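You operate a simulated robot arm through the tools that you are given. There is no shell and no other tool. Be economical: measure what you need, move in short steps, check, and stop when the job is done.

Carry out the task below with a simulated two-armed robot. There is one attempt and no reset: what you move stays moved.

JOB
Hold the brown panel, try the 25 gauge on it, match the slider; panel to the green rack.
Fine: the panel starts in the grey rack; put the gauge back; leave the other panels and gauges. Set down upright: gauge.

It is judged by the outcome, as a careful person would: the job done as asked, and still so three seconds after it is handed in. It fails if anything else is knocked over, pushed out of place, dropped, spilled or broken.

ROBOT AND FRAMES
Two 7-joint arms with two-finger parallel grippers on one trunk, on a base that drives. Base frame: it is fixed to the floor where the robot stands at the start and does not move with it; the origin is under the middle of the robot, x ahead of it, y to its left, z up. Lengths are in mm, angles in degrees, forces in N, time in s.
The left shoulder is at the start at [70, 163, 1295], the right one opposite. With the tool pointing down near the work surface each hand reaches from about 380 to 880 mm from the robot's upright axis, wherever it stands, measured 20 degrees to its own side. Places, roughly: green rack [600, -700, 900]. Payload 3.43 kg a hand.
The TCP of each hand is the grasp point between the finger pads, 34 mm short of the fingertips. In the tool frame z runs along the fingers and y along their closing line. Largest opening 128 mm; finger width 24, thickness 12; the body of the gripper, 48 by 130 mm, starts 96 mm behind the TCP.
Orientation is that of the tool frame in the base frame, as a unit quaternion [x, y, z, w]. With the fingers straight down and closing along the base's y, the tool's x points along the base's -x, its y along +y and its z along -z.

CONTROLS
- The arms move only by the tool apply_moves. It takes "left_series", "right_series" or both (then of equal length, played together; a hand with none holds still); each is one flat list of numbers, 7 for each row, row after row: the turn, a rotation vector about the tool's x, y, z in degrees, then the shift along the tool's x, y, z in mm, then the closure, from 0 (fully open) to 1 (shut). In form: [ax, ay, az, tx, ty, tz, jaw, ax, ay, az, tx, ty, tz, jaw, ...]. A call has 1 to 10 rows; each row shifts and turns the commanded pose from where the row before left it, along the tool's axes as they then stand. A row lasts 0.2 s, in which the tool goes at most 50 mm and 8.6 degrees; a call with a longer step from one row to the next is refused whole, and so is a gripper value outside its range. Where a pose cannot be reached the arm comes as near as it can. A force on the tool above 90 N (or 10 N above the force at the start of the call, whichever is more), or a blocked arm, ends the call early, and 0.2 s more pass. Each finger travels about 153 mm/s and halts on what it meets, pressing with about 35 N; the grip force reading is that of the motor and also rises with nothing between the fingers. The clock runs only during rows and for 0.2 s after the last one: add rows that do not move to give the fingers time. The reply holds the time, the measured pose of the TCP, the force on the tool along the base axes, the opening and the grip force, in the units named above and with some noise, with the torque about the TCP (base axes, N m) and any sound that the robot's microphone picked up, and new pictures: "show" is both (left out), scene, wrist or none (wrist: the cameras of the hands that moved).
- Cameras (640 x 400 px; columns grow to the right, rows downward): "scene" is now at [136.6, 14.8, 1527.2]; the picture's right is [0.17, -0.99, 0.00], its down [-0.54, -0.09, -0.84] and it looks along [0.83, 0.14, -0.55] (base axes); focal length 214 px, centre (320, 200). "left" rides on the left gripper at [76, 11, -160] in its tool frame; the picture's right is [-0.15, 0.99, 0.00], its down [-0.88, -0.13, -0.46] and it looks along [-0.45, -0.07, 0.89] (tool axes); focal length 234 px, centre (320, 200). "right" rides on the right gripper at [76, -11, -160] in its tool frame; the picture's right is [0.15, 0.99, 0.00], its down [-0.88, 0.13, -0.46] and it looks along [-0.45, 0.07, 0.89] (tool axes); focal length 234 px, centre (320, 200). There is no depth. A picture from a camera that has moved, and an enlarged one, comes with that camera's place and axes in the base frame and with its lens.
- raise_lower(by): slides the trunk up (or, below 0, down) by that many mm; the arms and the scene camera ride with it, the base frame stays. It gives what a move gives, with no picture.
- steer(legs): drives the robot by 1 to 6 legs, each [ahead, left, turn to the left] in mm, mm and degrees, along the robot's own axes; the way and the turn of a leg run together, so that a leg with both is an arc; at most 1500 mm and 180 degrees a leg. The arms and the cameras ride along, it lands a little off, and it stops where it bumps. It gives what a move gives, and a new picture of the scene camera.
- head_to(pan, tilt): turns the head with the scene camera to pan (to the left, within 86 degrees either way) and tilt (down, from -29 to 69), counted from straight ahead of the robot. It gives what a move gives, and a new picture of the scene camera.
- zoom(camera, box): a new picture of the part [left, top, right, bottom] of that camera's present view, enlarged. The clock stands still meanwhile.
- finish_job(): hands the job in; it is judged then, once.

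Work in short steps. Places have to be worked out from the pictures, the camera data and where the tool is seen: move nearer, look again, correct. Check each grasp and each placing, and mend what went wrong. You have 120 turns and 260 pictures in all, those below and enlarged ones among them. Open the grippers and draw the arms clear of the work before you hand the job in, unless the task says otherwise; then end with one line.

The tools are called after "Emit:" as a command line: name --argument value ..., lists and objects as JSON in quotes. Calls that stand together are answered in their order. apply_moves: Moves the arms, as the interface text tells. Its arguments: {"type":"object","properties":{"left_series":{"type":"array","items":{"type":"number"}},"right_series":{"type":"array","items":{"type":"number"}},"show":{"type":"string","enum":["both","scene","wrist","none"]}},"required":[]} The other tools are called the same way: raise_lower (by) slides the trunk up or down; steer (legs) drives the base; head_to (pan, tilt) turns the head that bears the scene camera; zoom (camera, box) takes an enlarged picture of a part of a camera's view; finish_job () hands the job in.

At the start:

```text
time_s: 0.0
left_ee_pos: [572.6, 408.4, 1346.8]
left_ee_rot: [0.0, 1.0, 0.0, 0.0]
left_ft_force: [0.2, -0.1, -0.9]
left_ft_torque: [0.01, -0.01, 0.01]
left_finger_gap: 127.8
left_gripper_force: 0.0
right_ee_pos: [348.0, -91.7, 1444.3]
right_ee_rot: [0.0, 1.0, 0.0, 0.0]
right_ft_force: [0.3, -0.1, 0.5]
right_ft_torque: [-0.01, -0.01, 0.02]
right_finger_gap: 128.0
right_gripper_force: 0.1
trunk travel left (down, up): [-775.0, 165.0]
robot x, y, heading: [0.2, 0.6, -0.1]
head pan, tilt: [9.9, 33.0]
```

scene: 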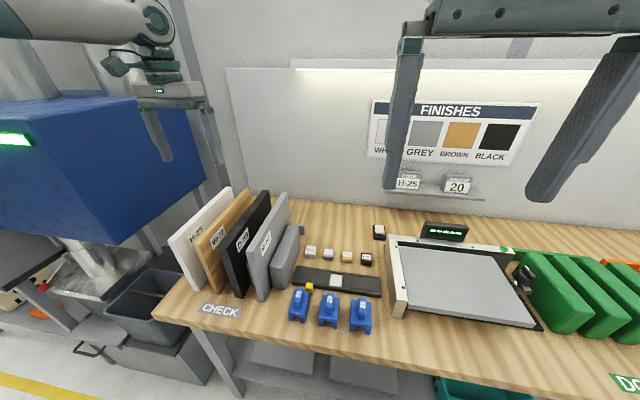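
right: 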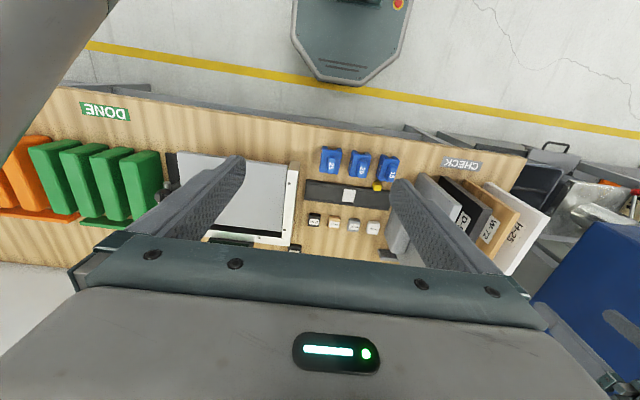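
left: 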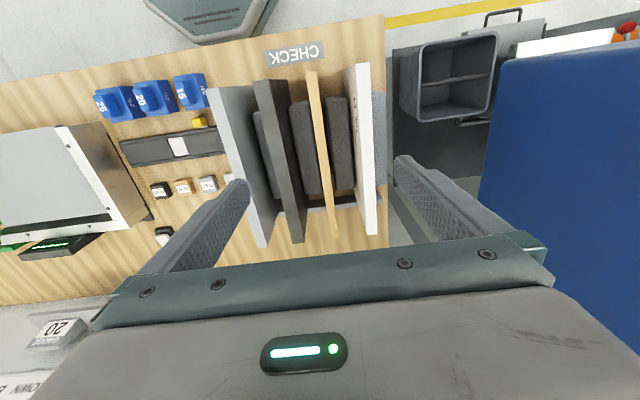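

I'll first look closely at the work area to understand the gauges, the slider and the racks.

Emit:
zoom --camera "scene" --box '[160, 180, 400, 330]'

Emit:
zoom --camera "scene" --box '[360, 90, 560, 215]'

Emit:
zoom --camera "left" --box '[80, 30, 400, 250]'

Emit:
zoom --camera "right" --box '[280, 130, 440, 240]'

```text
2.67 times, centred on (280, 255) of scene
camera zoom: at [136.6, 14.8, 1527.2], right [0.17, -0.99, 0.0], down [-0.54, -0.09, -0.84], along [0.83, 0.14, -0.55], focal length 572 px, centre (427, 53)
```

zoom: 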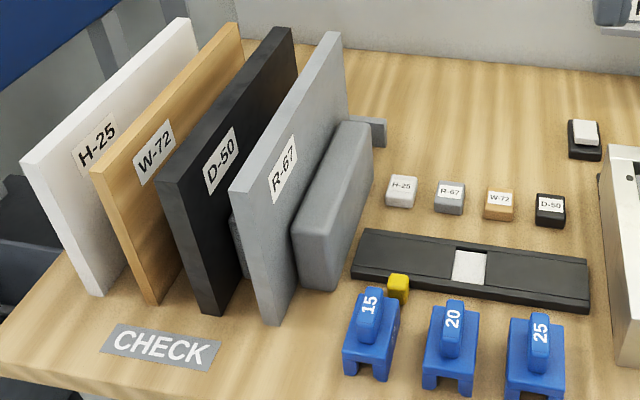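

```text
3.20 times, centred on (460, 152) of scene
camera zoom: at [136.6, 14.8, 1527.2], right [0.17, -0.99, 0.0], down [-0.54, -0.09, -0.84], along [0.83, 0.14, -0.55], focal length 686 px, centre (-128, 352)
```

zoom: 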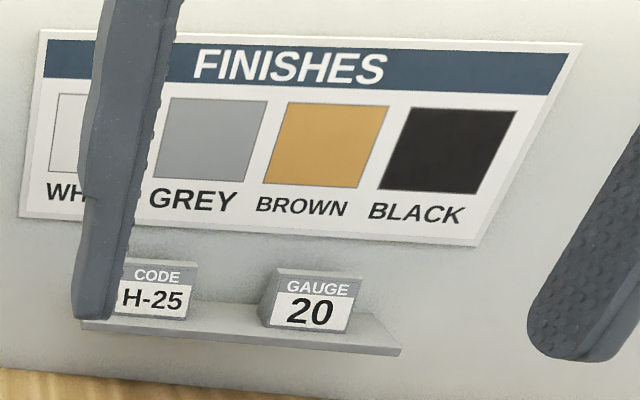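

```text
1.82 times, centred on (240, 140) of left
camera zoom: at [497.2, 419.1, 1507.6], right [0.15, 0.99, 0.0], down [0.88, -0.13, 0.46], along [0.45, -0.07, -0.89], focal length 426 px, centre (466, 309)
```

zoom: 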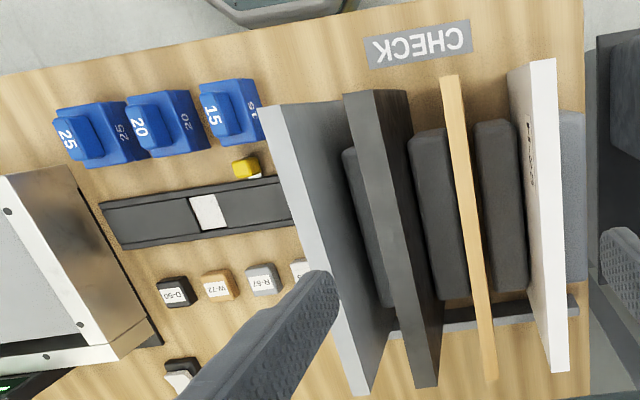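

```text
3.64 times, centred on (360, 185) of right
camera zoom: at [273.3, -102.7, 1604.2], right [-0.15, 0.99, 0.0], down [0.88, 0.13, 0.46], along [0.45, 0.07, -0.89], focal length 852 px, centre (174, 254)
```

zoom: 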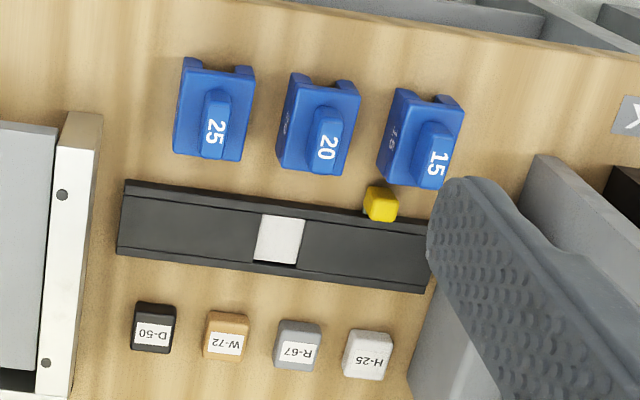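

The slider and its marks are not clear yet. I tilt the head toward them and zoom on the device and track.

Emit:
head_to --pan -5 --tilt 50

Emit:
zoom --camera "scene" --box '[180, 80, 380, 205]'

Emit:
zoom --camera "scene" --box '[320, 60, 560, 210]'

```text
time_s: 0.8
left_ee_pos: [572.2, 407.8, 1345.4]
left_ee_rot: [0.0, 1.0, 0.0, 0.0]
left_ft_force: [0.9, 0.2, -0.7]
left_ft_torque: [0.0, 0.01, 0.0]
left_finger_gap: 128.0
left_gripper_force: 0.0
right_ee_pos: [349.4, -91.6, 1444.8]
right_ee_rot: [-0.001, 1.0, 0.001, 0.0]
right_ft_force: [0.0, -0.3, 0.2]
right_ft_torque: [0.01, 0.0, 0.0]
right_finger_gap: 128.1
right_gripper_force: 0.0
trunk travel left (down, up): [-775.0, 165.0]
robot x, y, heading: [2.6, -4.1, 0.1]
head pan, tilt: [-5.0, 50.0]
camera scene: at [125.6, -7.2, 1502.5], right [-0.09, -1.0, 0.0], down [-0.76, 0.07, -0.64], along [0.64, -0.06, -0.77], focal length 214 px, centre (320, 200)
```

scene: 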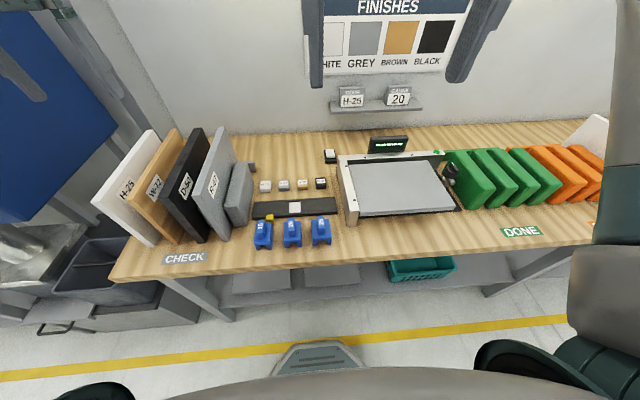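

```text
3.20 times, centred on (280, 142) of scene
camera zoom: at [125.6, -7.2, 1502.5], right [-0.09, -1.0, 0.0], down [-0.76, 0.07, -0.64], along [0.64, -0.06, -0.77], focal length 686 px, centre (448, 384)
```

zoom: 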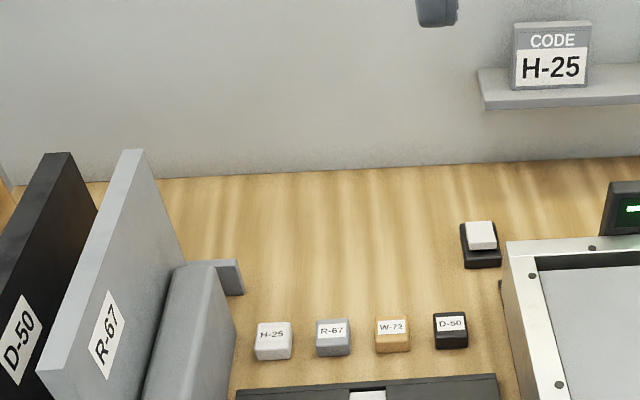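

```text
2.67 times, centred on (440, 135) of scene
camera zoom: at [125.6, -7.2, 1502.5], right [-0.09, -1.0, 0.0], down [-0.76, 0.07, -0.64], along [0.64, -0.06, -0.77], focal length 572 px, centre (0, 373)
```

zoom: 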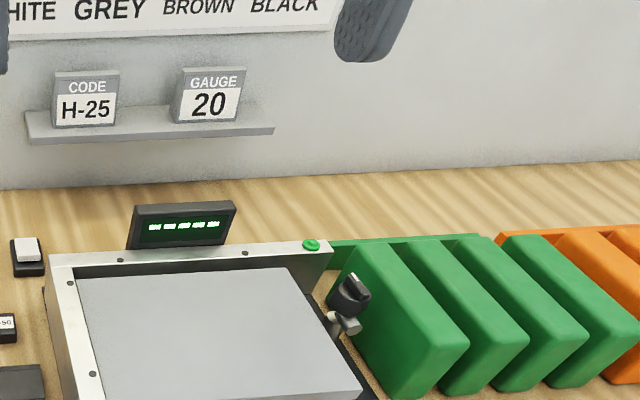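

The slider's meaning still is not readable. Table looks to be at z≈900, slider near [580, 40]. I bring the right hand's camera down over it for a good look.

Emit:
apply_moves --right_series '[0, 0, 0, -10, 18, 40, 0, 0, 0, 0, -10, 18, 40, 0, 0, 0, 0, -10, 18, 40, 0, 0, 0, 0, -10, 18, 40, 0, 0, 0, 0, -10, 18, 40, 0]' --show "wrist"

Emit:
zoom --camera "right" --box '[200, 60, 440, 210]'

```text
time_s: 2.0
left_ee_pos: [574.6, 409.3, 1345.6]
left_ee_rot: [-0.001, 1.0, 0.0, -0.002]
left_ft_force: [0.2, 0.2, 0.5]
left_ft_torque: [0.01, 0.02, -0.02]
left_finger_gap: 127.9
left_gripper_force: 0.0
right_ee_pos: [396.2, -1.5, 1242.2]
right_ee_rot: [-0.001, 1.0, 0.0, 0.001]
right_ft_force: [-0.1, -0.1, 0.3]
right_ft_torque: [-0.02, -0.02, -0.03]
right_finger_gap: 128.1
right_gripper_force: 0.0
trunk travel left (down, up): [-775.0, 165.0]
robot x, y, heading: [-1.6, -0.7, -0.2]
head pan, tilt: [-5.0, 50.0]
camera right: at [320.9, -11.2, 1403.1], right [-0.15, 0.99, 0.0], down [0.88, 0.13, 0.46], along [0.45, 0.07, -0.89], focal length 234 px, centre (320, 200)
```

right: 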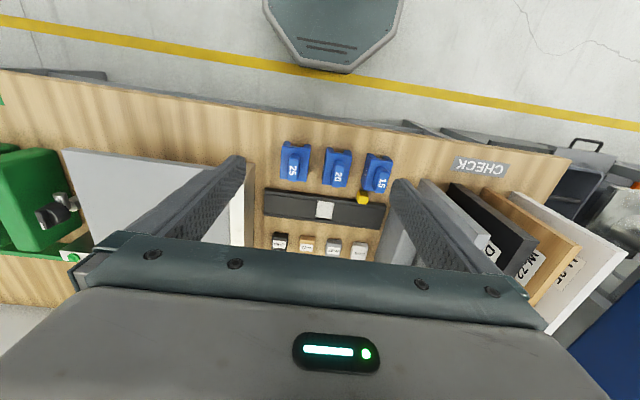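

```text
2.67 times, centred on (320, 135) of right
camera zoom: at [320.9, -11.2, 1403.1], right [-0.15, 0.99, 0.0], down [0.88, 0.13, 0.46], along [0.45, 0.07, -0.89], focal length 624 px, centre (320, 373)
```

zoom: 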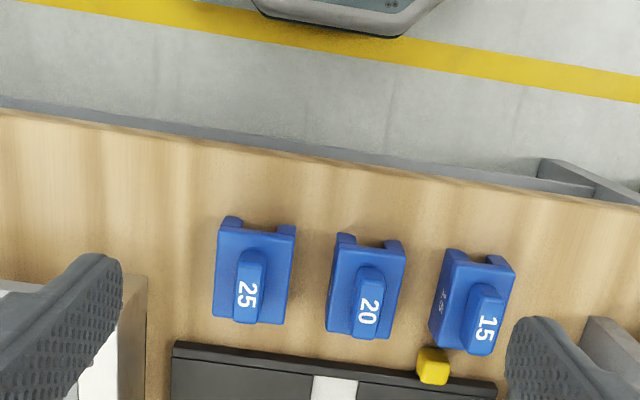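

Still need the track's details; I zoom more tightly on it from both cameras.

Emit:
zoom --camera "right" --box '[250, 170, 410, 270]'

Emit:
zoom --camera "scene" --box '[235, 170, 345, 255]'

Emit:
zoom --camera "left" --box '[90, 60, 250, 210]'

Emit:
zoom --camera "scene" --box '[365, 130, 415, 165]'

```text
4.00 times, centred on (330, 220) of right
camera zoom: at [320.9, -11.2, 1403.1], right [-0.15, 0.99, 0.0], down [0.88, 0.13, 0.46], along [0.45, 0.07, -0.89], focal length 937 px, centre (280, 120)
```

zoom: 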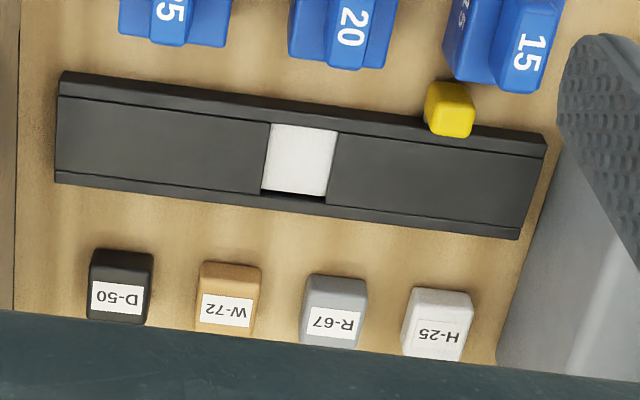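

```text
4.71 times, centred on (290, 212) of scene
camera zoom: at [126.7, -6.5, 1502.4], right [-0.09, -1.0, 0.0], down [-0.76, 0.07, -0.64], along [0.64, -0.06, -0.77], focal length 1009 px, centre (461, 141)
```

zoom: 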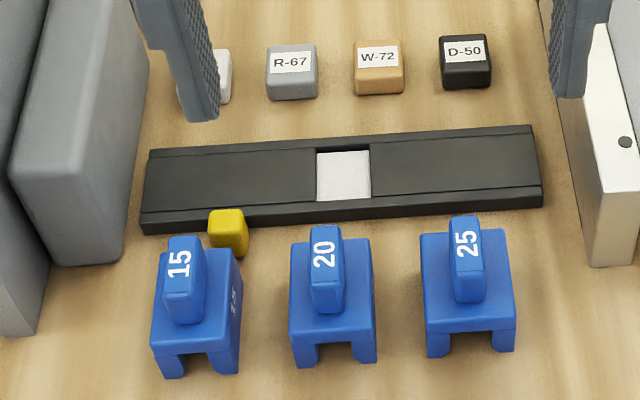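

```text
2.67 times, centred on (170, 135) of left
camera zoom: at [498.5, 419.8, 1506.9], right [0.15, 0.99, 0.0], down [0.88, -0.13, 0.45], along [0.45, -0.07, -0.89], focal length 624 px, centre (720, 373)
```

zoom: 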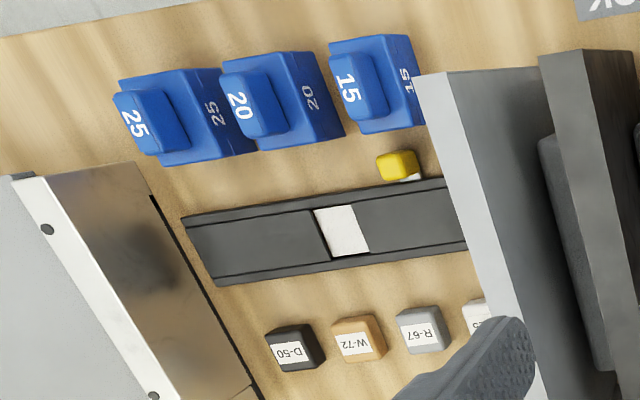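

```text
11.43 times, centred on (390, 148) of scene
camera zoom: at [126.7, -6.5, 1502.4], right [-0.09, -1.0, 0.0], down [-0.76, 0.07, -0.64], along [0.64, -0.06, -0.77], focal length 2451 px, centre (-480, 800)
```

zoom: 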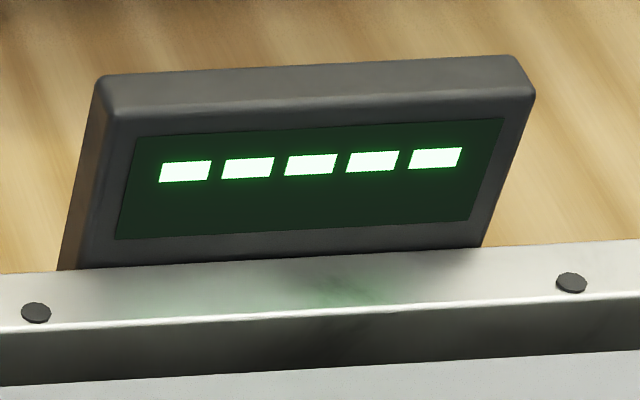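

The track has a recessed window showing white, with a yellow tab at its front, so it looks like a finish/colour slider. The brown panel spans x≈485–795, y≈404, top z≈1110. I lower the left hand over its middle with half-open fingers.

Emit:
apply_moves --left_series '[0, 0, 0, -16, -1, 40, 0.5, 0, 0, 0, -16, -1, 40, 0.5, 0, 0, 0, -16, -1, 40, 0.5, 0, 0, 0, -16, -1, 40, 0.5]' --show "both"

```text
time_s: 3.0
left_ee_pos: [637.4, 406.1, 1184.6]
left_ee_rot: [0.0, 1.0, 0.0, 0.0]
left_ft_force: [0.2, 0.9, 0.1]
left_ft_torque: [0.0, 0.01, -0.01]
left_finger_gap: 63.9
left_gripper_force: 0.0
right_ee_pos: [396.5, -0.9, 1243.1]
right_ee_rot: [0.0, 1.0, 0.0, -0.001]
right_ft_force: [0.3, 0.4, -0.8]
right_ft_torque: [0.0, 0.0, -0.02]
right_finger_gap: 128.0
right_gripper_force: 0.1
trunk travel left (down, up): [-775.0, 165.0]
robot x, y, heading: [-0.7, 1.3, -0.3]
head pan, tilt: [-5.0, 50.0]
camera scene: at [128.2, -6.6, 1502.2], right [-0.09, -1.0, 0.0], down [-0.76, 0.07, -0.64], along [0.64, -0.06, -0.77], focal length 214 px, centre (320, 200)
camera left: at [561.6, 417.0, 1344.9], right [0.15, 0.99, 0.0], down [0.88, -0.13, 0.45], along [0.45, -0.07, -0.89], focal length 234 px, centre (320, 200)
```

scene: 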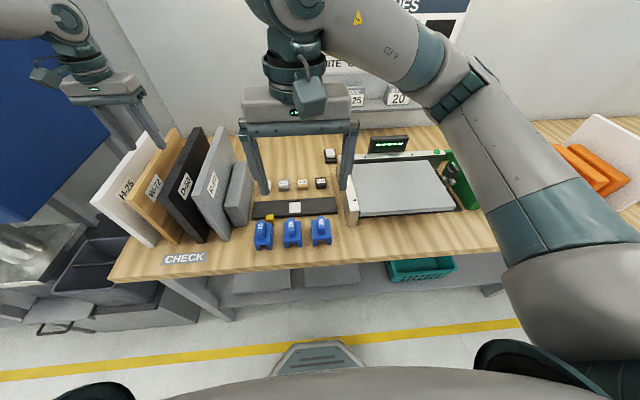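
left: 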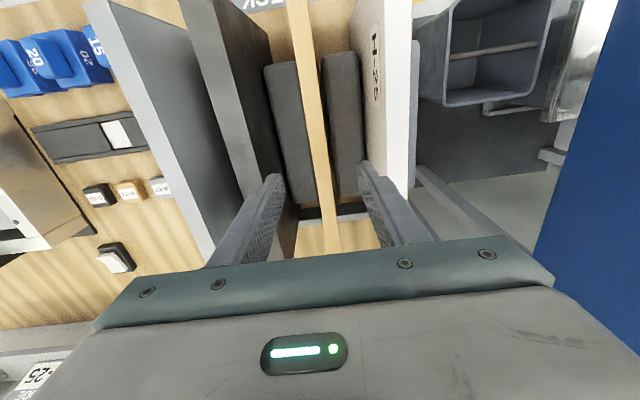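

The fingers straddle the brown panel with clearance to black and white. I go down about 106 mm, watching the force.

Emit:
apply_moves --left_series '[0, 0, 0, 0, 0, 35, 0.5, 0, 0, 0, 0, 0, 35, 0.5, 0, 0, 0, 0, 0, 36, 0.5]' --show "wrist"

Emit:
zoom --camera "left" --box '[220, 60, 420, 260]'

Emit:
zoom --camera "scene" --box '[60, 80, 260, 260]'

```text
time_s: 3.8
left_ee_pos: [639.1, 404.0, 1083.2]
left_ee_rot: [0.0, 1.0, 0.0, 0.0]
left_ft_force: [-1.0, 0.3, 0.1]
left_ft_torque: [0.02, 0.03, 0.02]
left_finger_gap: 64.1
left_gripper_force: 0.0
right_ee_pos: [395.4, -1.7, 1243.3]
right_ee_rot: [0.0, 1.0, 0.0, 0.0]
right_ft_force: [-0.2, 0.7, 0.6]
right_ft_torque: [0.02, 0.0, -0.02]
right_finger_gap: 127.7
right_gripper_force: 0.1
trunk travel left (down, up): [-775.0, 165.0]
robot x, y, heading: [2.4, 0.1, -0.1]
head pan, tilt: [-5.0, 50.0]
camera left: at [562.2, 415.0, 1244.3], right [0.15, 0.99, 0.0], down [0.88, -0.13, 0.46], along [0.45, -0.07, -0.89], focal length 234 px, centre (320, 200)
```

left: 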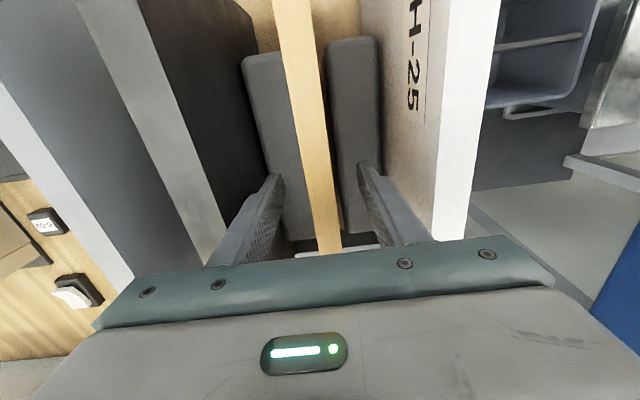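

```text
2.00 times, centred on (320, 160) of left
camera zoom: at [562.2, 415.0, 1244.3], right [0.15, 0.99, 0.0], down [0.88, -0.13, 0.46], along [0.45, -0.07, -0.89], focal length 468 px, centre (320, 280)
```

zoom: 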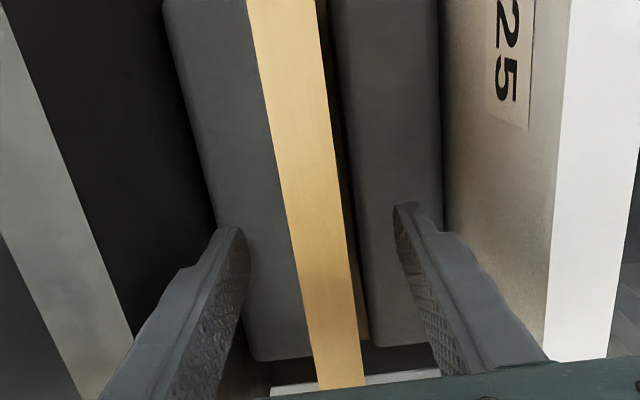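

```text
2.22 times, centred on (160, 170) of scene
camera zoom: at [125.7, -6.9, 1502.5], right [-0.09, -1.0, 0.0], down [-0.76, 0.07, -0.64], along [0.64, -0.06, -0.77], focal length 477 px, centre (676, 267)
```

zoom: 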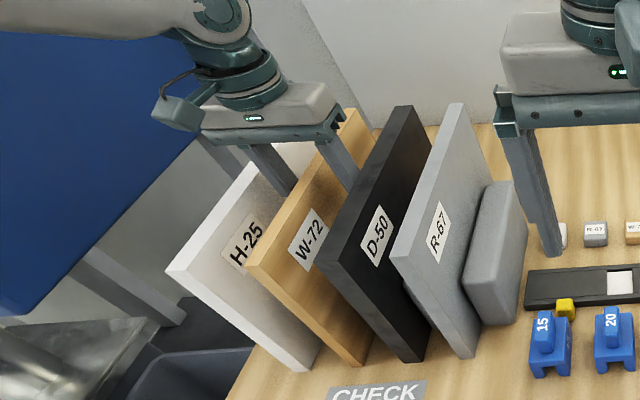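

The panel is centred between the pads. Close and settle.

Emit:
apply_moves --left_series '[0, 0, 0, 0, 0, 0, 1, 0, 0, 0, 0, 0, 0, 1, 0, 0, 0, 0, 0, 0, 1]' --show "none"

```text
time_s: 4.6
left_ee_pos: [638.2, 405.0, 1084.3]
left_ee_rot: [0.0, 1.0, -0.001, 0.0]
left_ft_force: [-1.0, -0.9, -0.1]
left_ft_torque: [-0.02, -0.51, -0.07]
left_finger_gap: 14.7
left_gripper_force: 35.4
right_ee_pos: [394.6, -1.7, 1243.8]
right_ee_rot: [0.0, 1.0, 0.0, 0.001]
right_ft_force: [0.6, 0.3, 0.9]
right_ft_torque: [-0.02, -0.01, 0.0]
right_finger_gap: 128.0
right_gripper_force: 0.0
trunk travel left (down, up): [-775.0, 165.0]
robot x, y, heading: [-0.6, 1.8, -0.1]
head pan, tilt: [-5.0, 50.0]
```

Gripped: the panel is about 15 mm thick. I lift it slowly, first 60 mm, then check.

Emit:
apply_moves --left_series '[0, 0, 0, 0, 0, -10, 1, 0, 0, 0, 0, 0, -20, 1, 0, 0, 0, 0, 0, -30, 1]' --show "both"

```text
time_s: 5.4
left_ee_pos: [639.7, 404.7, 1142.2]
left_ee_rot: [0.0, 1.0, 0.0, 0.0]
left_ft_force: [-0.2, -0.2, -7.2]
left_ft_torque: [-0.01, -0.04, 0.01]
left_finger_gap: 14.9
left_gripper_force: 34.6
right_ee_pos: [396.1, -1.8, 1244.9]
right_ee_rot: [0.0, 1.0, 0.0, 0.0]
right_ft_force: [0.5, -0.1, 0.3]
right_ft_torque: [0.03, 0.0, -0.01]
right_finger_gap: 128.0
right_gripper_force: 0.1
trunk travel left (down, up): [-775.0, 165.0]
robot x, y, heading: [0.8, -5.1, -0.0]
head pan, tilt: [-5.0, 50.0]
camera scene: at [125.7, -7.2, 1502.4], right [-0.09, -1.0, 0.0], down [-0.76, 0.07, -0.64], along [0.64, -0.06, -0.77], focal length 214 px, centre (320, 200)
camera left: at [564.0, 415.5, 1303.9], right [0.15, 0.99, 0.0], down [0.88, -0.13, 0.45], along [0.45, -0.07, -0.89], focal length 234 px, centre (320, 200)
```

scene: 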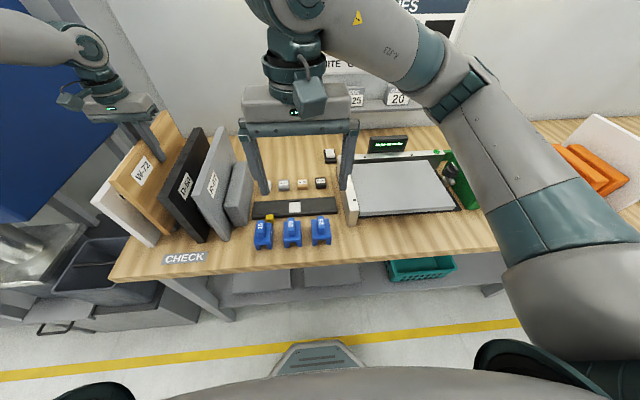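
left: 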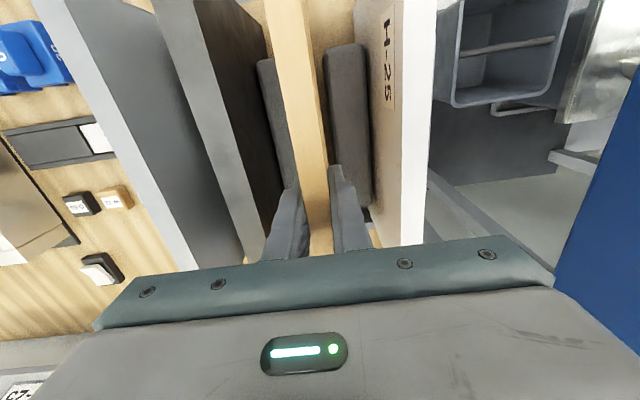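

Clean lift (7 N). I raise it another 190 mm so its bottom clears the other panels.

Emit:
apply_moves --left_series '[0, 0, 0, 0, 0, -38, 1, 0, 0, 0, 0, 0, -38, 1, 0, 0, 0, 0, 0, -38, 1, 0, 0, 0, 0, 0, -38, 1, 0, 0, 0, 0, 0, -38, 1]' --show "scene"

```text
time_s: 6.6
left_ee_pos: [639.3, 405.7, 1334.2]
left_ee_rot: [0.001, 1.0, 0.0, 0.0]
left_ft_force: [-0.4, 0.3, -6.0]
left_ft_torque: [0.01, -0.06, -0.01]
left_finger_gap: 14.9
left_gripper_force: 35.3
right_ee_pos: [395.4, -2.5, 1245.5]
right_ee_rot: [0.0, 1.0, 0.001, 0.0]
right_ft_force: [0.1, 0.0, 0.1]
right_ft_torque: [0.03, -0.03, -0.02]
right_finger_gap: 127.8
right_gripper_force: 0.1
trunk travel left (down, up): [-775.0, 165.0]
robot x, y, heading: [-2.6, -0.2, 0.1]
head pan, tilt: [-5.0, 50.0]
camera scene: at [125.0, -7.9, 1502.5], right [-0.09, -1.0, 0.0], down [-0.76, 0.07, -0.64], along [0.64, -0.06, -0.77], focal length 214 px, centre (320, 200)
```

scene: 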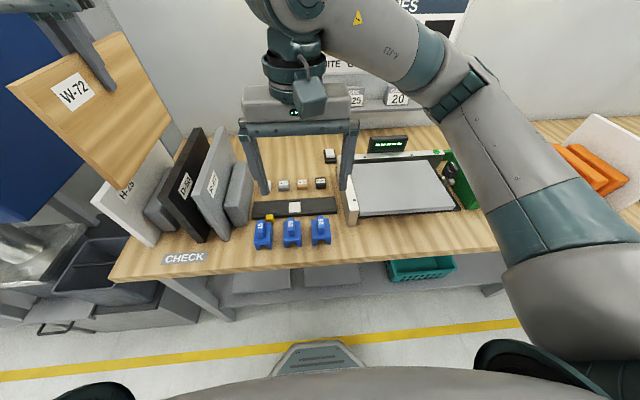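

The panel is clear. I carry it toward the middle with the left hand, and at the same time send the right hand above the 25 gauge (≈[490, −43]).

Emit:
apply_moves --left_series '[0, 0, 0, 24, -31, 0, 1, 0, 0, 0, 24, -31, 0, 1, 0, 0, 0, 24, -31, 0, 1, 0, 0, 0, 24, -31, 0, 1, 0, 0, 0, 24, -31, 0, 1]' --right_series '[0, 0, 0, -18, -8, 21, 0.5, 0, 0, 0, -18, -8, 21, 0.5, 0, 0, 0, -18, -8, 21, 0.5, 0, 0, 0, -18, -8, 21, 0.5, 0, 0, 0, -18, -8, 21, 0.5]' --show "both"

```text
time_s: 7.8
left_ee_pos: [516.1, 244.5, 1331.8]
left_ee_rot: [0.0, 1.0, 0.001, -0.001]
left_ft_force: [0.1, -1.6, -6.3]
left_ft_torque: [0.03, -0.02, 0.02]
left_finger_gap: 15.1
left_gripper_force: 34.8
right_ee_pos: [490.0, -44.0, 1138.4]
right_ee_rot: [0.0, 1.0, 0.0, 0.0]
right_ft_force: [-0.2, -1.6, -0.7]
right_ft_torque: [0.01, -0.02, 0.0]
right_finger_gap: 64.0
right_gripper_force: 0.2
trunk travel left (down, up): [-775.0, 165.0]
robot x, y, heading: [1.1, 3.0, -0.2]
head pan, tilt: [-5.0, 50.0]
camera scene: at [125.2, -10.0, 1502.5], right [-0.09, -1.0, 0.0], down [-0.76, 0.07, -0.64], along [0.64, -0.05, -0.77], focal length 214 px, centre (320, 200)
camera right: at [414.7, -55.2, 1297.5], right [-0.15, 0.99, 0.0], down [0.88, 0.13, 0.46], along [0.45, 0.07, -0.89], focal length 234 px, centre (320, 200)
camera left: at [439.9, 255.6, 1492.6], right [0.15, 0.99, 0.0], down [0.88, -0.13, 0.46], along [0.45, -0.07, -0.89], focal length 234 px, centre (320, 200)
```

scene: 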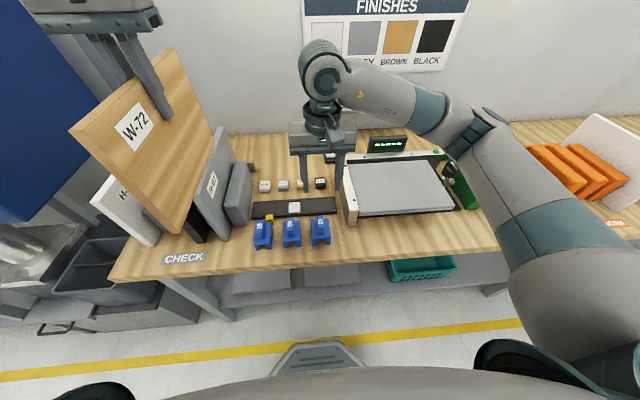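
right: 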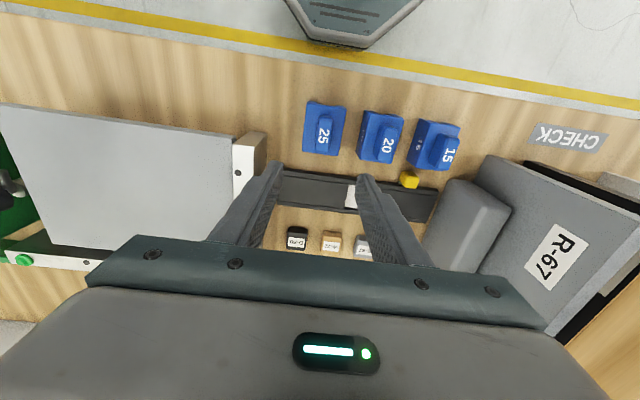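
left: 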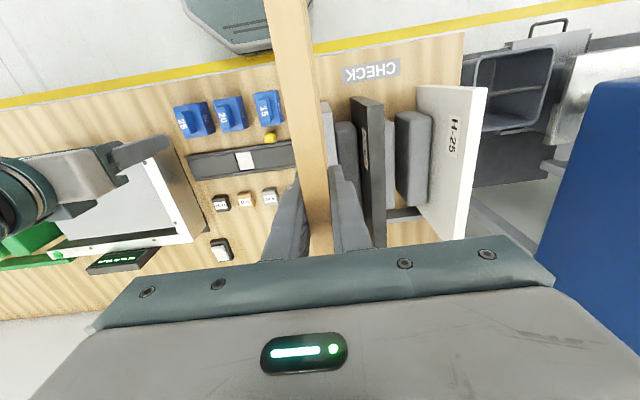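

I zoom on the right-hand view to fix the gauge's handle position.

Emit:
zoom --camera "right" --box '[270, 80, 430, 180]'

Emit:
zoom --camera "scene" --box '[240, 190, 350, 260]'

```text
4.00 times, centred on (350, 130) of right
camera zoom: at [414.7, -55.2, 1297.5], right [-0.15, 0.99, 0.0], down [0.88, 0.13, 0.46], along [0.45, 0.07, -0.89], focal length 937 px, centre (200, 480)
```

zoom: 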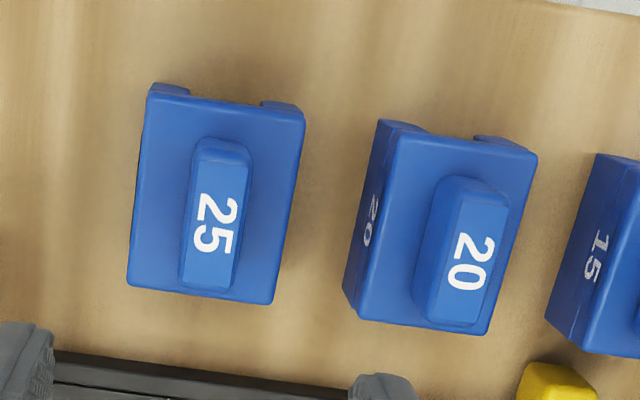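

```text
5.71 times, centred on (295, 225) of scene
camera zoom: at [125.2, -10.0, 1502.5], right [-0.09, -1.0, 0.0], down [-0.76, 0.07, -0.64], along [0.64, -0.05, -0.77], focal length 1226 px, centre (463, 57)
```

zoom: 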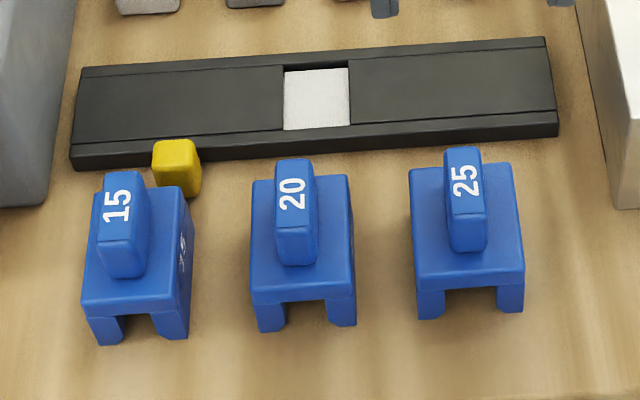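

Gauge 25's handle top is at about [481, −40, 972], about 19 mm wide. I lower the right hand to it with fingers at 40 mm, and start turning the panel clockwise with the left.

Emit:
apply_moves --left_series '[0, 0, 8.5, 0, 0, 0, 1, 0, 0, 8.5, 0, 0, 0, 1, 0, 0, 8.5, 0, 0, 0, 1, 0, 0, 8.5, 0, 0, 0, 1]' --right_series '[0, 0, 0, 2.5, 1, 37, 0.69, 0, 0, 0, 2.5, 1, 37, 0.69, 0, 0, 0, 2.5, 1, 37, 0.69, 0, 0, 0, 2.5, 1, 37, 0.69]' --show "both"

Emit:
zoom --camera "right" --box '[240, 90, 400, 270]'

Emit:
zoom --camera "scene" --box '[270, 160, 370, 260]'

```text
time_s: 8.8
left_ee_pos: [517.8, 250.7, 1330.2]
left_ee_rot: [0.292, 0.956, -0.001, 0.0]
left_ft_force: [1.3, -0.7, -6.5]
left_ft_torque: [0.02, 0.03, -0.02]
left_finger_gap: 14.8
left_gripper_force: 34.5
right_ee_pos: [480.1, -39.4, 987.3]
right_ee_rot: [0.0, 1.0, 0.001, -0.001]
right_ft_force: [0.1, -0.4, 0.5]
right_ft_torque: [0.0, 0.01, 0.01]
right_finger_gap: 39.7
right_gripper_force: 0.0
trunk travel left (down, up): [-775.0, 165.0]
robot x, y, heading: [-0.5, 3.7, 0.1]
head pan, tilt: [-5.0, 50.0]
camera scene: at [126.8, -7.3, 1502.4], right [-0.09, -1.0, 0.0], down [-0.76, 0.07, -0.64], along [0.64, -0.06, -0.77], focal length 214 px, centre (320, 200)
camera right: at [404.0, -49.0, 1147.5], right [-0.15, 0.99, 0.0], down [0.88, 0.13, 0.46], along [0.45, 0.07, -0.89], focal length 234 px, centre (320, 200)
camera left: at [461.0, 300.9, 1491.5], right [0.68, 0.74, 0.0], down [0.66, -0.6, 0.46], along [0.33, -0.31, -0.89], focal length 234 px, centre (320, 200)
```

scene: 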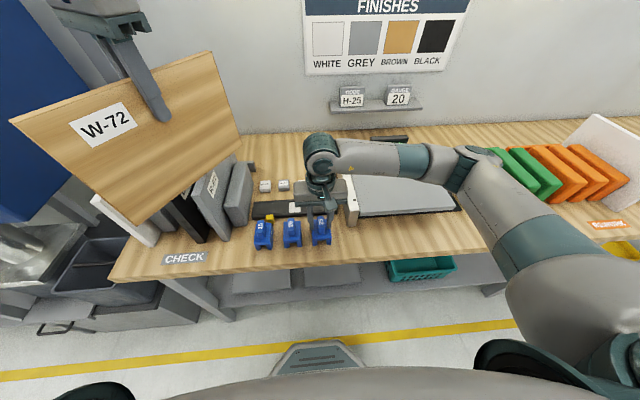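
right: 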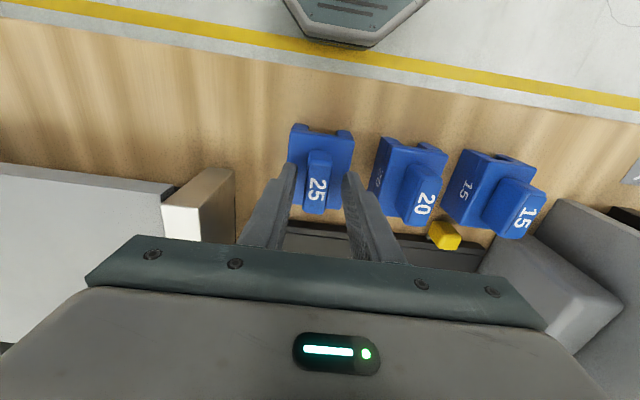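
left: 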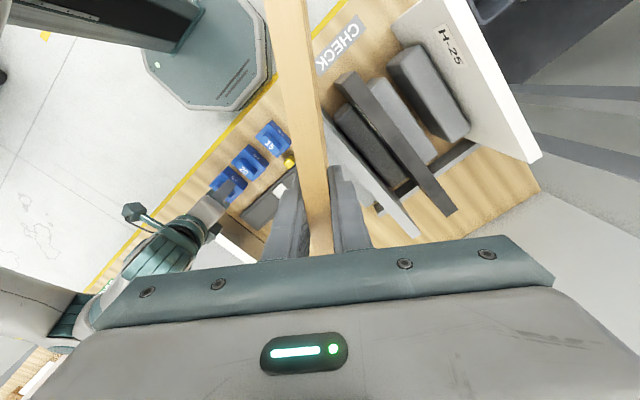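

```text
2.22 times, centred on (320, 180) of right
camera zoom: at [404.0, -49.0, 1147.5], right [-0.15, 0.99, 0.0], down [0.88, 0.13, 0.46], along [0.45, 0.07, -0.89], focal length 520 px, centre (320, 244)
```

zoom: 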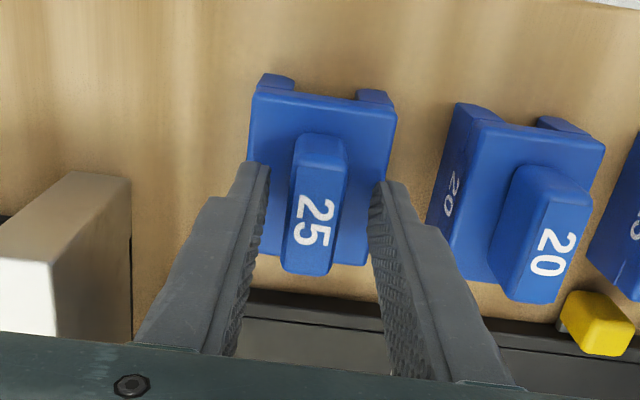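

```text
4.00 times, centred on (320, 210) of scene
camera zoom: at [126.8, -7.3, 1502.4], right [-0.09, -1.0, 0.0], down [-0.76, 0.07, -0.64], along [0.64, -0.06, -0.77], focal length 858 px, centre (320, 160)
```

zoom: 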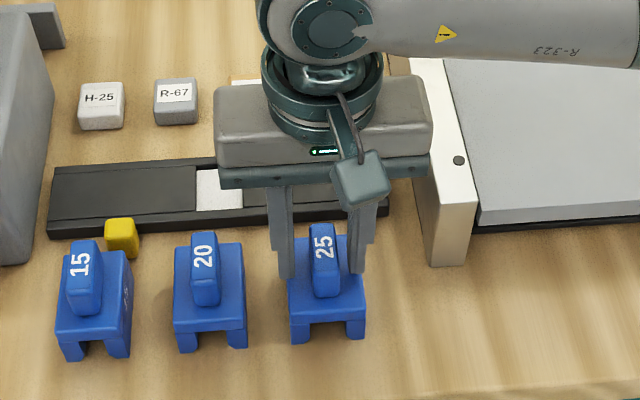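

The handle is centred between the fingertips. I go 7 mm lower and close; the left keeps turning.

Emit:
apply_moves --left_series '[0, 0, 8, 0, 0, 0, 1, 0, 0, 8, 0, 0, 0, 1, 0, 0, 8, 0, 0, 0, 1, 0, 0, 8, 0, 0, 0, 1]' --right_series '[0, 0, 0, 0, 0, 7, 0.69, 0, 0, 0, 0, 0, 0, 1, 0, 0, 0, 0, 0, 0, 1, 0, 0, 0, 0, 0, 0, 1]' --show "scene"

Emit:
zoom --camera "right" --box '[240, 90, 400, 270]'

```text
time_s: 9.8
left_ee_pos: [518.8, 250.3, 1330.2]
left_ee_rot: [0.545, 0.838, -0.001, 0.0]
left_ft_force: [-0.1, 0.5, -5.4]
left_ft_torque: [-0.02, -0.02, 0.0]
left_finger_gap: 15.0
left_gripper_force: 35.4
right_ee_pos: [478.7, -37.7, 983.2]
right_ee_rot: [0.0, 1.0, 0.001, 0.0]
right_ft_force: [-0.1, 0.5, -1.0]
right_ft_torque: [0.02, -0.03, 0.01]
right_finger_gap: 19.2
right_gripper_force: 35.0
trunk travel left (down, up): [-775.0, 165.0]
robot x, y, heading: [-1.1, 2.6, 0.2]
head pan, tilt: [-5.0, 50.0]
camera scene: at [126.2, -6.8, 1502.4], right [-0.09, -1.0, 0.0], down [-0.76, 0.07, -0.64], along [0.64, -0.06, -0.77], focal length 214 px, centre (320, 200)
```

scene: 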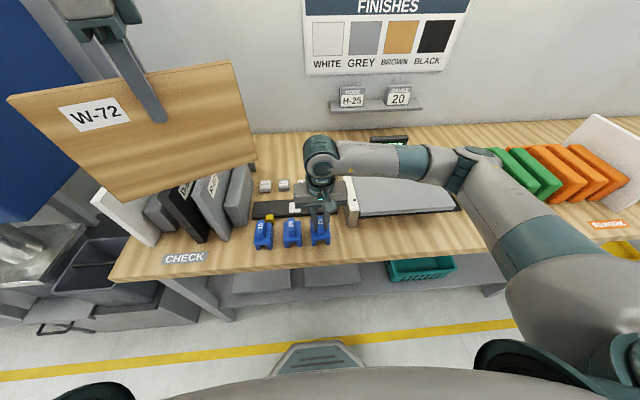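

```text
2.22 times, centred on (320, 180) of right
camera zoom: at [403.4, -48.3, 1142.3], right [-0.15, 0.99, 0.0], down [0.88, 0.13, 0.46], along [0.45, 0.07, -0.89], focal length 520 px, centre (320, 244)
```

zoom: 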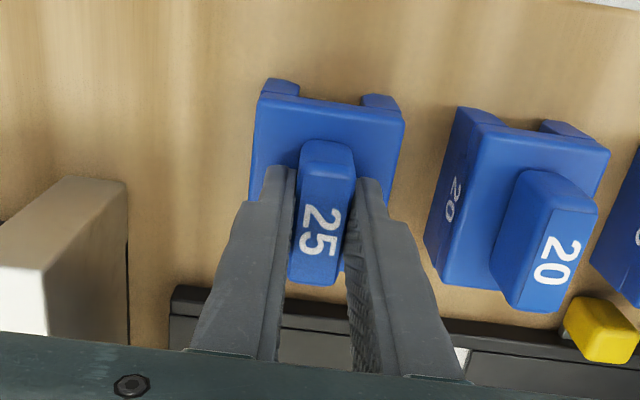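

Gauge held (19 mm handle). Lift it straight up 90 mm while the left finishes the 90° turn.

Emit:
apply_moves --left_series '[0, 0, 8, 0, 0, 0, 1, 0, 0, 8, 0, 0, 0, 1, 0, 0, 8, 0, 0, 0, 1]' --right_series '[0, 0, 0, 0, 0, -20, 1, 0, 0, 0, 0, 0, -30, 1, 0, 0, 0, 0, 0, -40, 1]' --show "both"

Emit:
zoom --camera "scene" --box '[240, 160, 370, 260]'

```text
time_s: 10.6
left_ee_pos: [517.0, 251.2, 1329.9]
left_ee_rot: [0.708, 0.706, -0.001, 0.001]
left_ft_force: [-0.2, -0.3, -5.8]
left_ft_torque: [0.02, -0.02, 0.0]
left_finger_gap: 14.7
left_gripper_force: 35.1
right_ee_pos: [480.5, -34.8, 1074.0]
right_ee_rot: [0.0, 1.0, 0.0, 0.0]
right_ft_force: [-0.3, -0.2, -1.2]
right_ft_torque: [-0.02, -0.02, -0.01]
right_finger_gap: 19.3
right_gripper_force: 35.4
trunk travel left (down, up): [-775.0, 165.0]
robot x, y, heading: [0.8, 1.4, 0.1]
head pan, tilt: [-5.0, 50.0]
camera scene: at [125.8, -6.4, 1502.3], right [-0.09, -1.0, 0.0], down [-0.76, 0.07, -0.64], along [0.64, -0.06, -0.77], focal length 214 px, centre (320, 200)
camera right: at [403.8, -45.5, 1233.7], right [-0.15, 0.99, 0.0], down [0.88, 0.13, 0.46], along [0.45, 0.07, -0.89], focal length 234 px, centre (320, 200)
camera left: at [528.3, 326.6, 1491.8], right [0.99, -0.15, 0.0], down [-0.13, -0.88, 0.46], along [-0.07, -0.45, -0.89], focal length 234 px, centre (320, 200)
```

scene: 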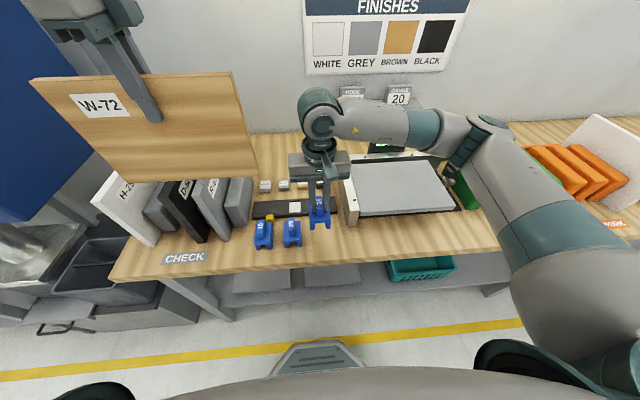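
right: 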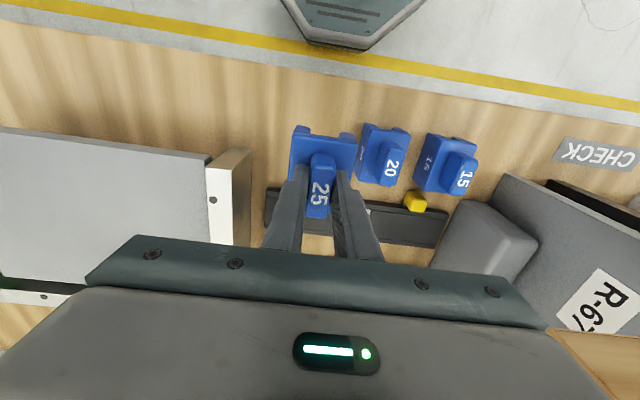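
left: 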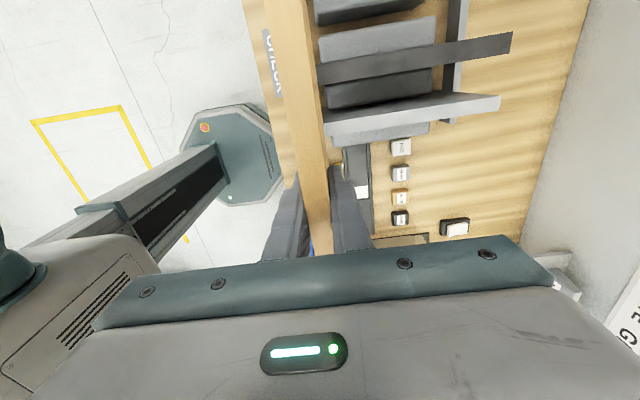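

```text
4.00 times, centred on (305, 210) of scene
camera zoom: at [125.8, -6.4, 1502.3], right [-0.09, -1.0, 0.0], down [-0.76, 0.07, -0.64], along [0.64, -0.06, -0.77], focal length 858 px, centre (380, 160)
```

zoom: 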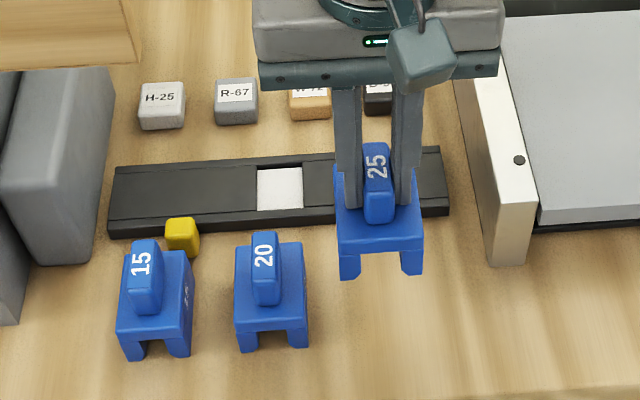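

Gauge 25 is up; the others are undisturbed. Next, the panel comes nearer to the robot (x≈427) and down a bit; the gauge goes up while turning the opposite way.

Emit:
apply_moves --left_series '[0, 0, 0, 0, -45, 0, 1, 0, 0, 0, 0, -45, 0, 1, 0, 0, 0, 0, 0, 45, 1, 0, 0, 0, 0, 0, 45, 1, 0, 0, 0, 0, 0, 45, 1]' --right_series '[0, 0, -8.5, 0, 0, -45, 1, 0, 0, -8.5, 0, 0, -45, 1, 0, 0, -8.5, 0, 0, -45, 1, 0, 0, -8.5, 0, 0, -45, 1, 0, 0, -8.5, 0, 0, -45, 1]' --show "scene"

Emit:
apply_moves --right_series '[0, 0, -8, 0, 0, -10, 1, 0, 0, -8, 0, 0, -10, 1, 0, 0, -8, 0, 0, -10, 1, 0, 0, -8, 0, 0, -10, 1, 0, 0, -8, 0, 0, -10, 1, 0, 0, -7.5, 0, 0, 0, 1]' --show "both"

```text
time_s: 11.8
left_ee_pos: [425.6, 250.6, 1193.7]
left_ee_rot: [0.707, 0.708, 0.0, 0.0]
left_ft_force: [-0.4, -0.5, -5.8]
left_ft_torque: [-0.03, -0.03, -0.02]
left_finger_gap: 15.0
left_gripper_force: 34.5
right_ee_pos: [481.3, -36.8, 1303.7]
right_ee_rot: [-0.364, 0.932, 0.0, 0.0]
right_ft_force: [0.2, -0.4, -1.7]
right_ft_torque: [-0.03, -0.03, 0.0]
right_finger_gap: 19.2
right_gripper_force: 35.2
trunk travel left (down, up): [-775.0, 165.0]
robot x, y, heading: [-1.6, 1.9, -0.1]
head pan, tilt: [-5.0, 50.0]
camera scene: at [123.9, -6.1, 1502.6], right [-0.09, -1.0, 0.0], down [-0.76, 0.07, -0.64], along [0.64, -0.06, -0.77], focal length 214 px, centre (320, 200)
```

scene: 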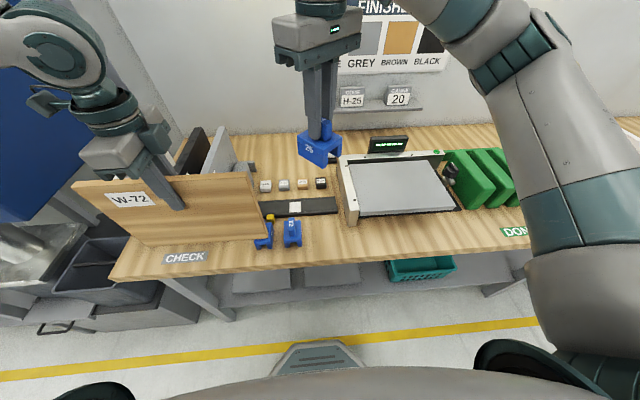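

```text
time_s: 13.2
left_ee_pos: [429.2, 250.5, 1192.6]
left_ee_rot: [0.707, 0.707, 0.0, 0.001]
left_ft_force: [0.8, -0.2, -6.4]
left_ft_torque: [0.0, -0.01, 0.04]
left_finger_gap: 15.0
left_gripper_force: 35.3
right_ee_pos: [461.4, -32.1, 1343.2]
right_ee_rot: [-0.706, 0.708, 0.001, 0.0]
right_ft_force: [-0.2, 1.2, -2.3]
right_ft_torque: [-0.05, -0.01, 0.0]
right_finger_gap: 19.5
right_gripper_force: 35.6
right hand out of reach, approached as far as the arm can: row 6
trunk travel left (down, up): [-775.0, 165.0]
robot x, y, heading: [-1.1, -1.0, -0.2]
head pan, tilt: [-5.0, 50.0]
camera scene: at [126.3, -6.6, 1502.4], right [-0.09, -1.0, 0.0], down [-0.76, 0.07, -0.64], along [0.64, -0.06, -0.77], focal length 214 px, centre (320, 200)
camera right: at [472.7, -107.9, 1503.0], right [-0.99, -0.14, 0.0], down [-0.13, 0.88, 0.46], along [-0.07, 0.45, -0.89], focal length 234 px, centre (320, 200)
```

scene: 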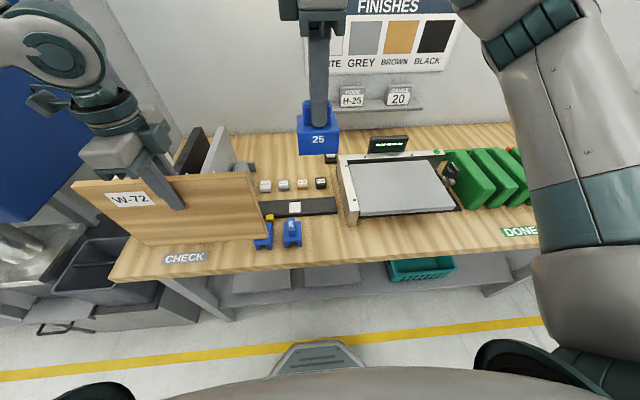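
right: 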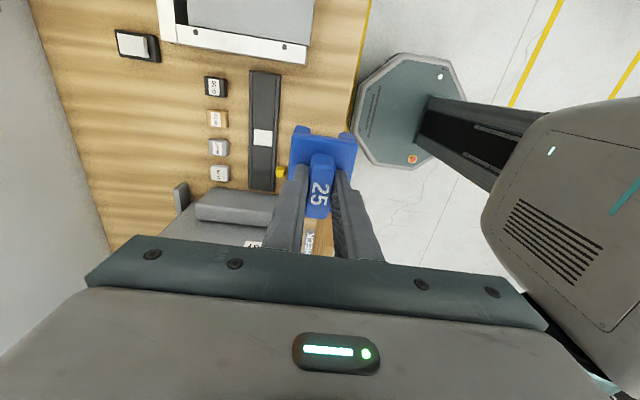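

The right wrist is near its limit that high above its shoulder. I raise the trunk 150 mm, then bring the hands down relative to it, for a more comfortable posture.

Emit:
raise_lower --by 150

Emit:
apply_moves --left_series '[0, 0, 0, 0, 0, 38, 1, 0, 0, 0, 0, 0, 38, 1, 0, 0, 0, 0, 0, 38, 1, 0, 0, 0, 0, 0, 36, 1]' --right_series '[0, 0, 0, 0, 0, 38, 1, 0, 0, 0, 0, 0, 38, 1, 0, 0, 0, 0, 0, 38, 1, 0, 0, 0, 0, 0, 26, 1]' --show "scene"

```text
time_s: 14.9
left_ee_pos: [427.9, 250.6, 1342.0]
left_ee_rot: [0.708, 0.707, -0.001, 0.0]
left_ft_force: [0.0, 0.4, -6.5]
left_ft_torque: [-0.03, 0.0, 0.0]
left_finger_gap: 14.9
left_gripper_force: 34.5
right_ee_pos: [462.5, -32.5, 1492.4]
right_ee_rot: [-0.706, 0.709, 0.001, 0.0]
right_ft_force: [-0.2, 1.0, -1.9]
right_ft_torque: [-0.02, 0.01, -0.01]
right_finger_gap: 19.4
right_gripper_force: 35.0
trunk travel left (down, up): [-925.0, 15.0]
robot x, y, heading: [0.3, -2.5, -0.1]
head pan, tilt: [-5.0, 50.0]
```

```text
time_s: 15.9
left_ee_pos: [430.2, 250.6, 1193.9]
left_ee_rot: [0.707, 0.707, 0.0, -0.001]
left_ft_force: [-0.6, 0.0, -5.1]
left_ft_torque: [-0.02, 0.04, 0.0]
left_finger_gap: 14.8
left_gripper_force: 35.0
right_ee_pos: [462.2, -31.9, 1352.4]
right_ee_rot: [-0.706, 0.708, 0.002, 0.001]
right_ft_force: [-0.3, 0.1, -1.3]
right_ft_torque: [0.0, -0.01, 0.02]
right_finger_gap: 19.4
right_gripper_force: 35.0
trunk travel left (down, up): [-925.0, 15.0]
robot x, y, heading: [-1.0, -3.7, -0.1]
head pan, tilt: [-5.0, 50.0]
camera scene: at [128.1, -7.1, 1652.3], right [-0.09, -1.0, 0.0], down [-0.76, 0.07, -0.64], along [0.64, -0.06, -0.77], focal length 214 px, centre (320, 200)
```

scene: 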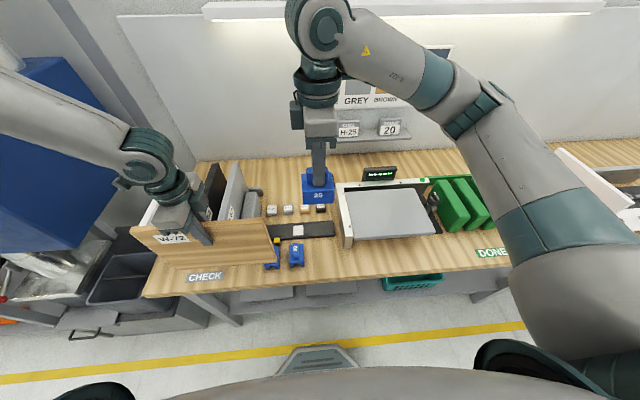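

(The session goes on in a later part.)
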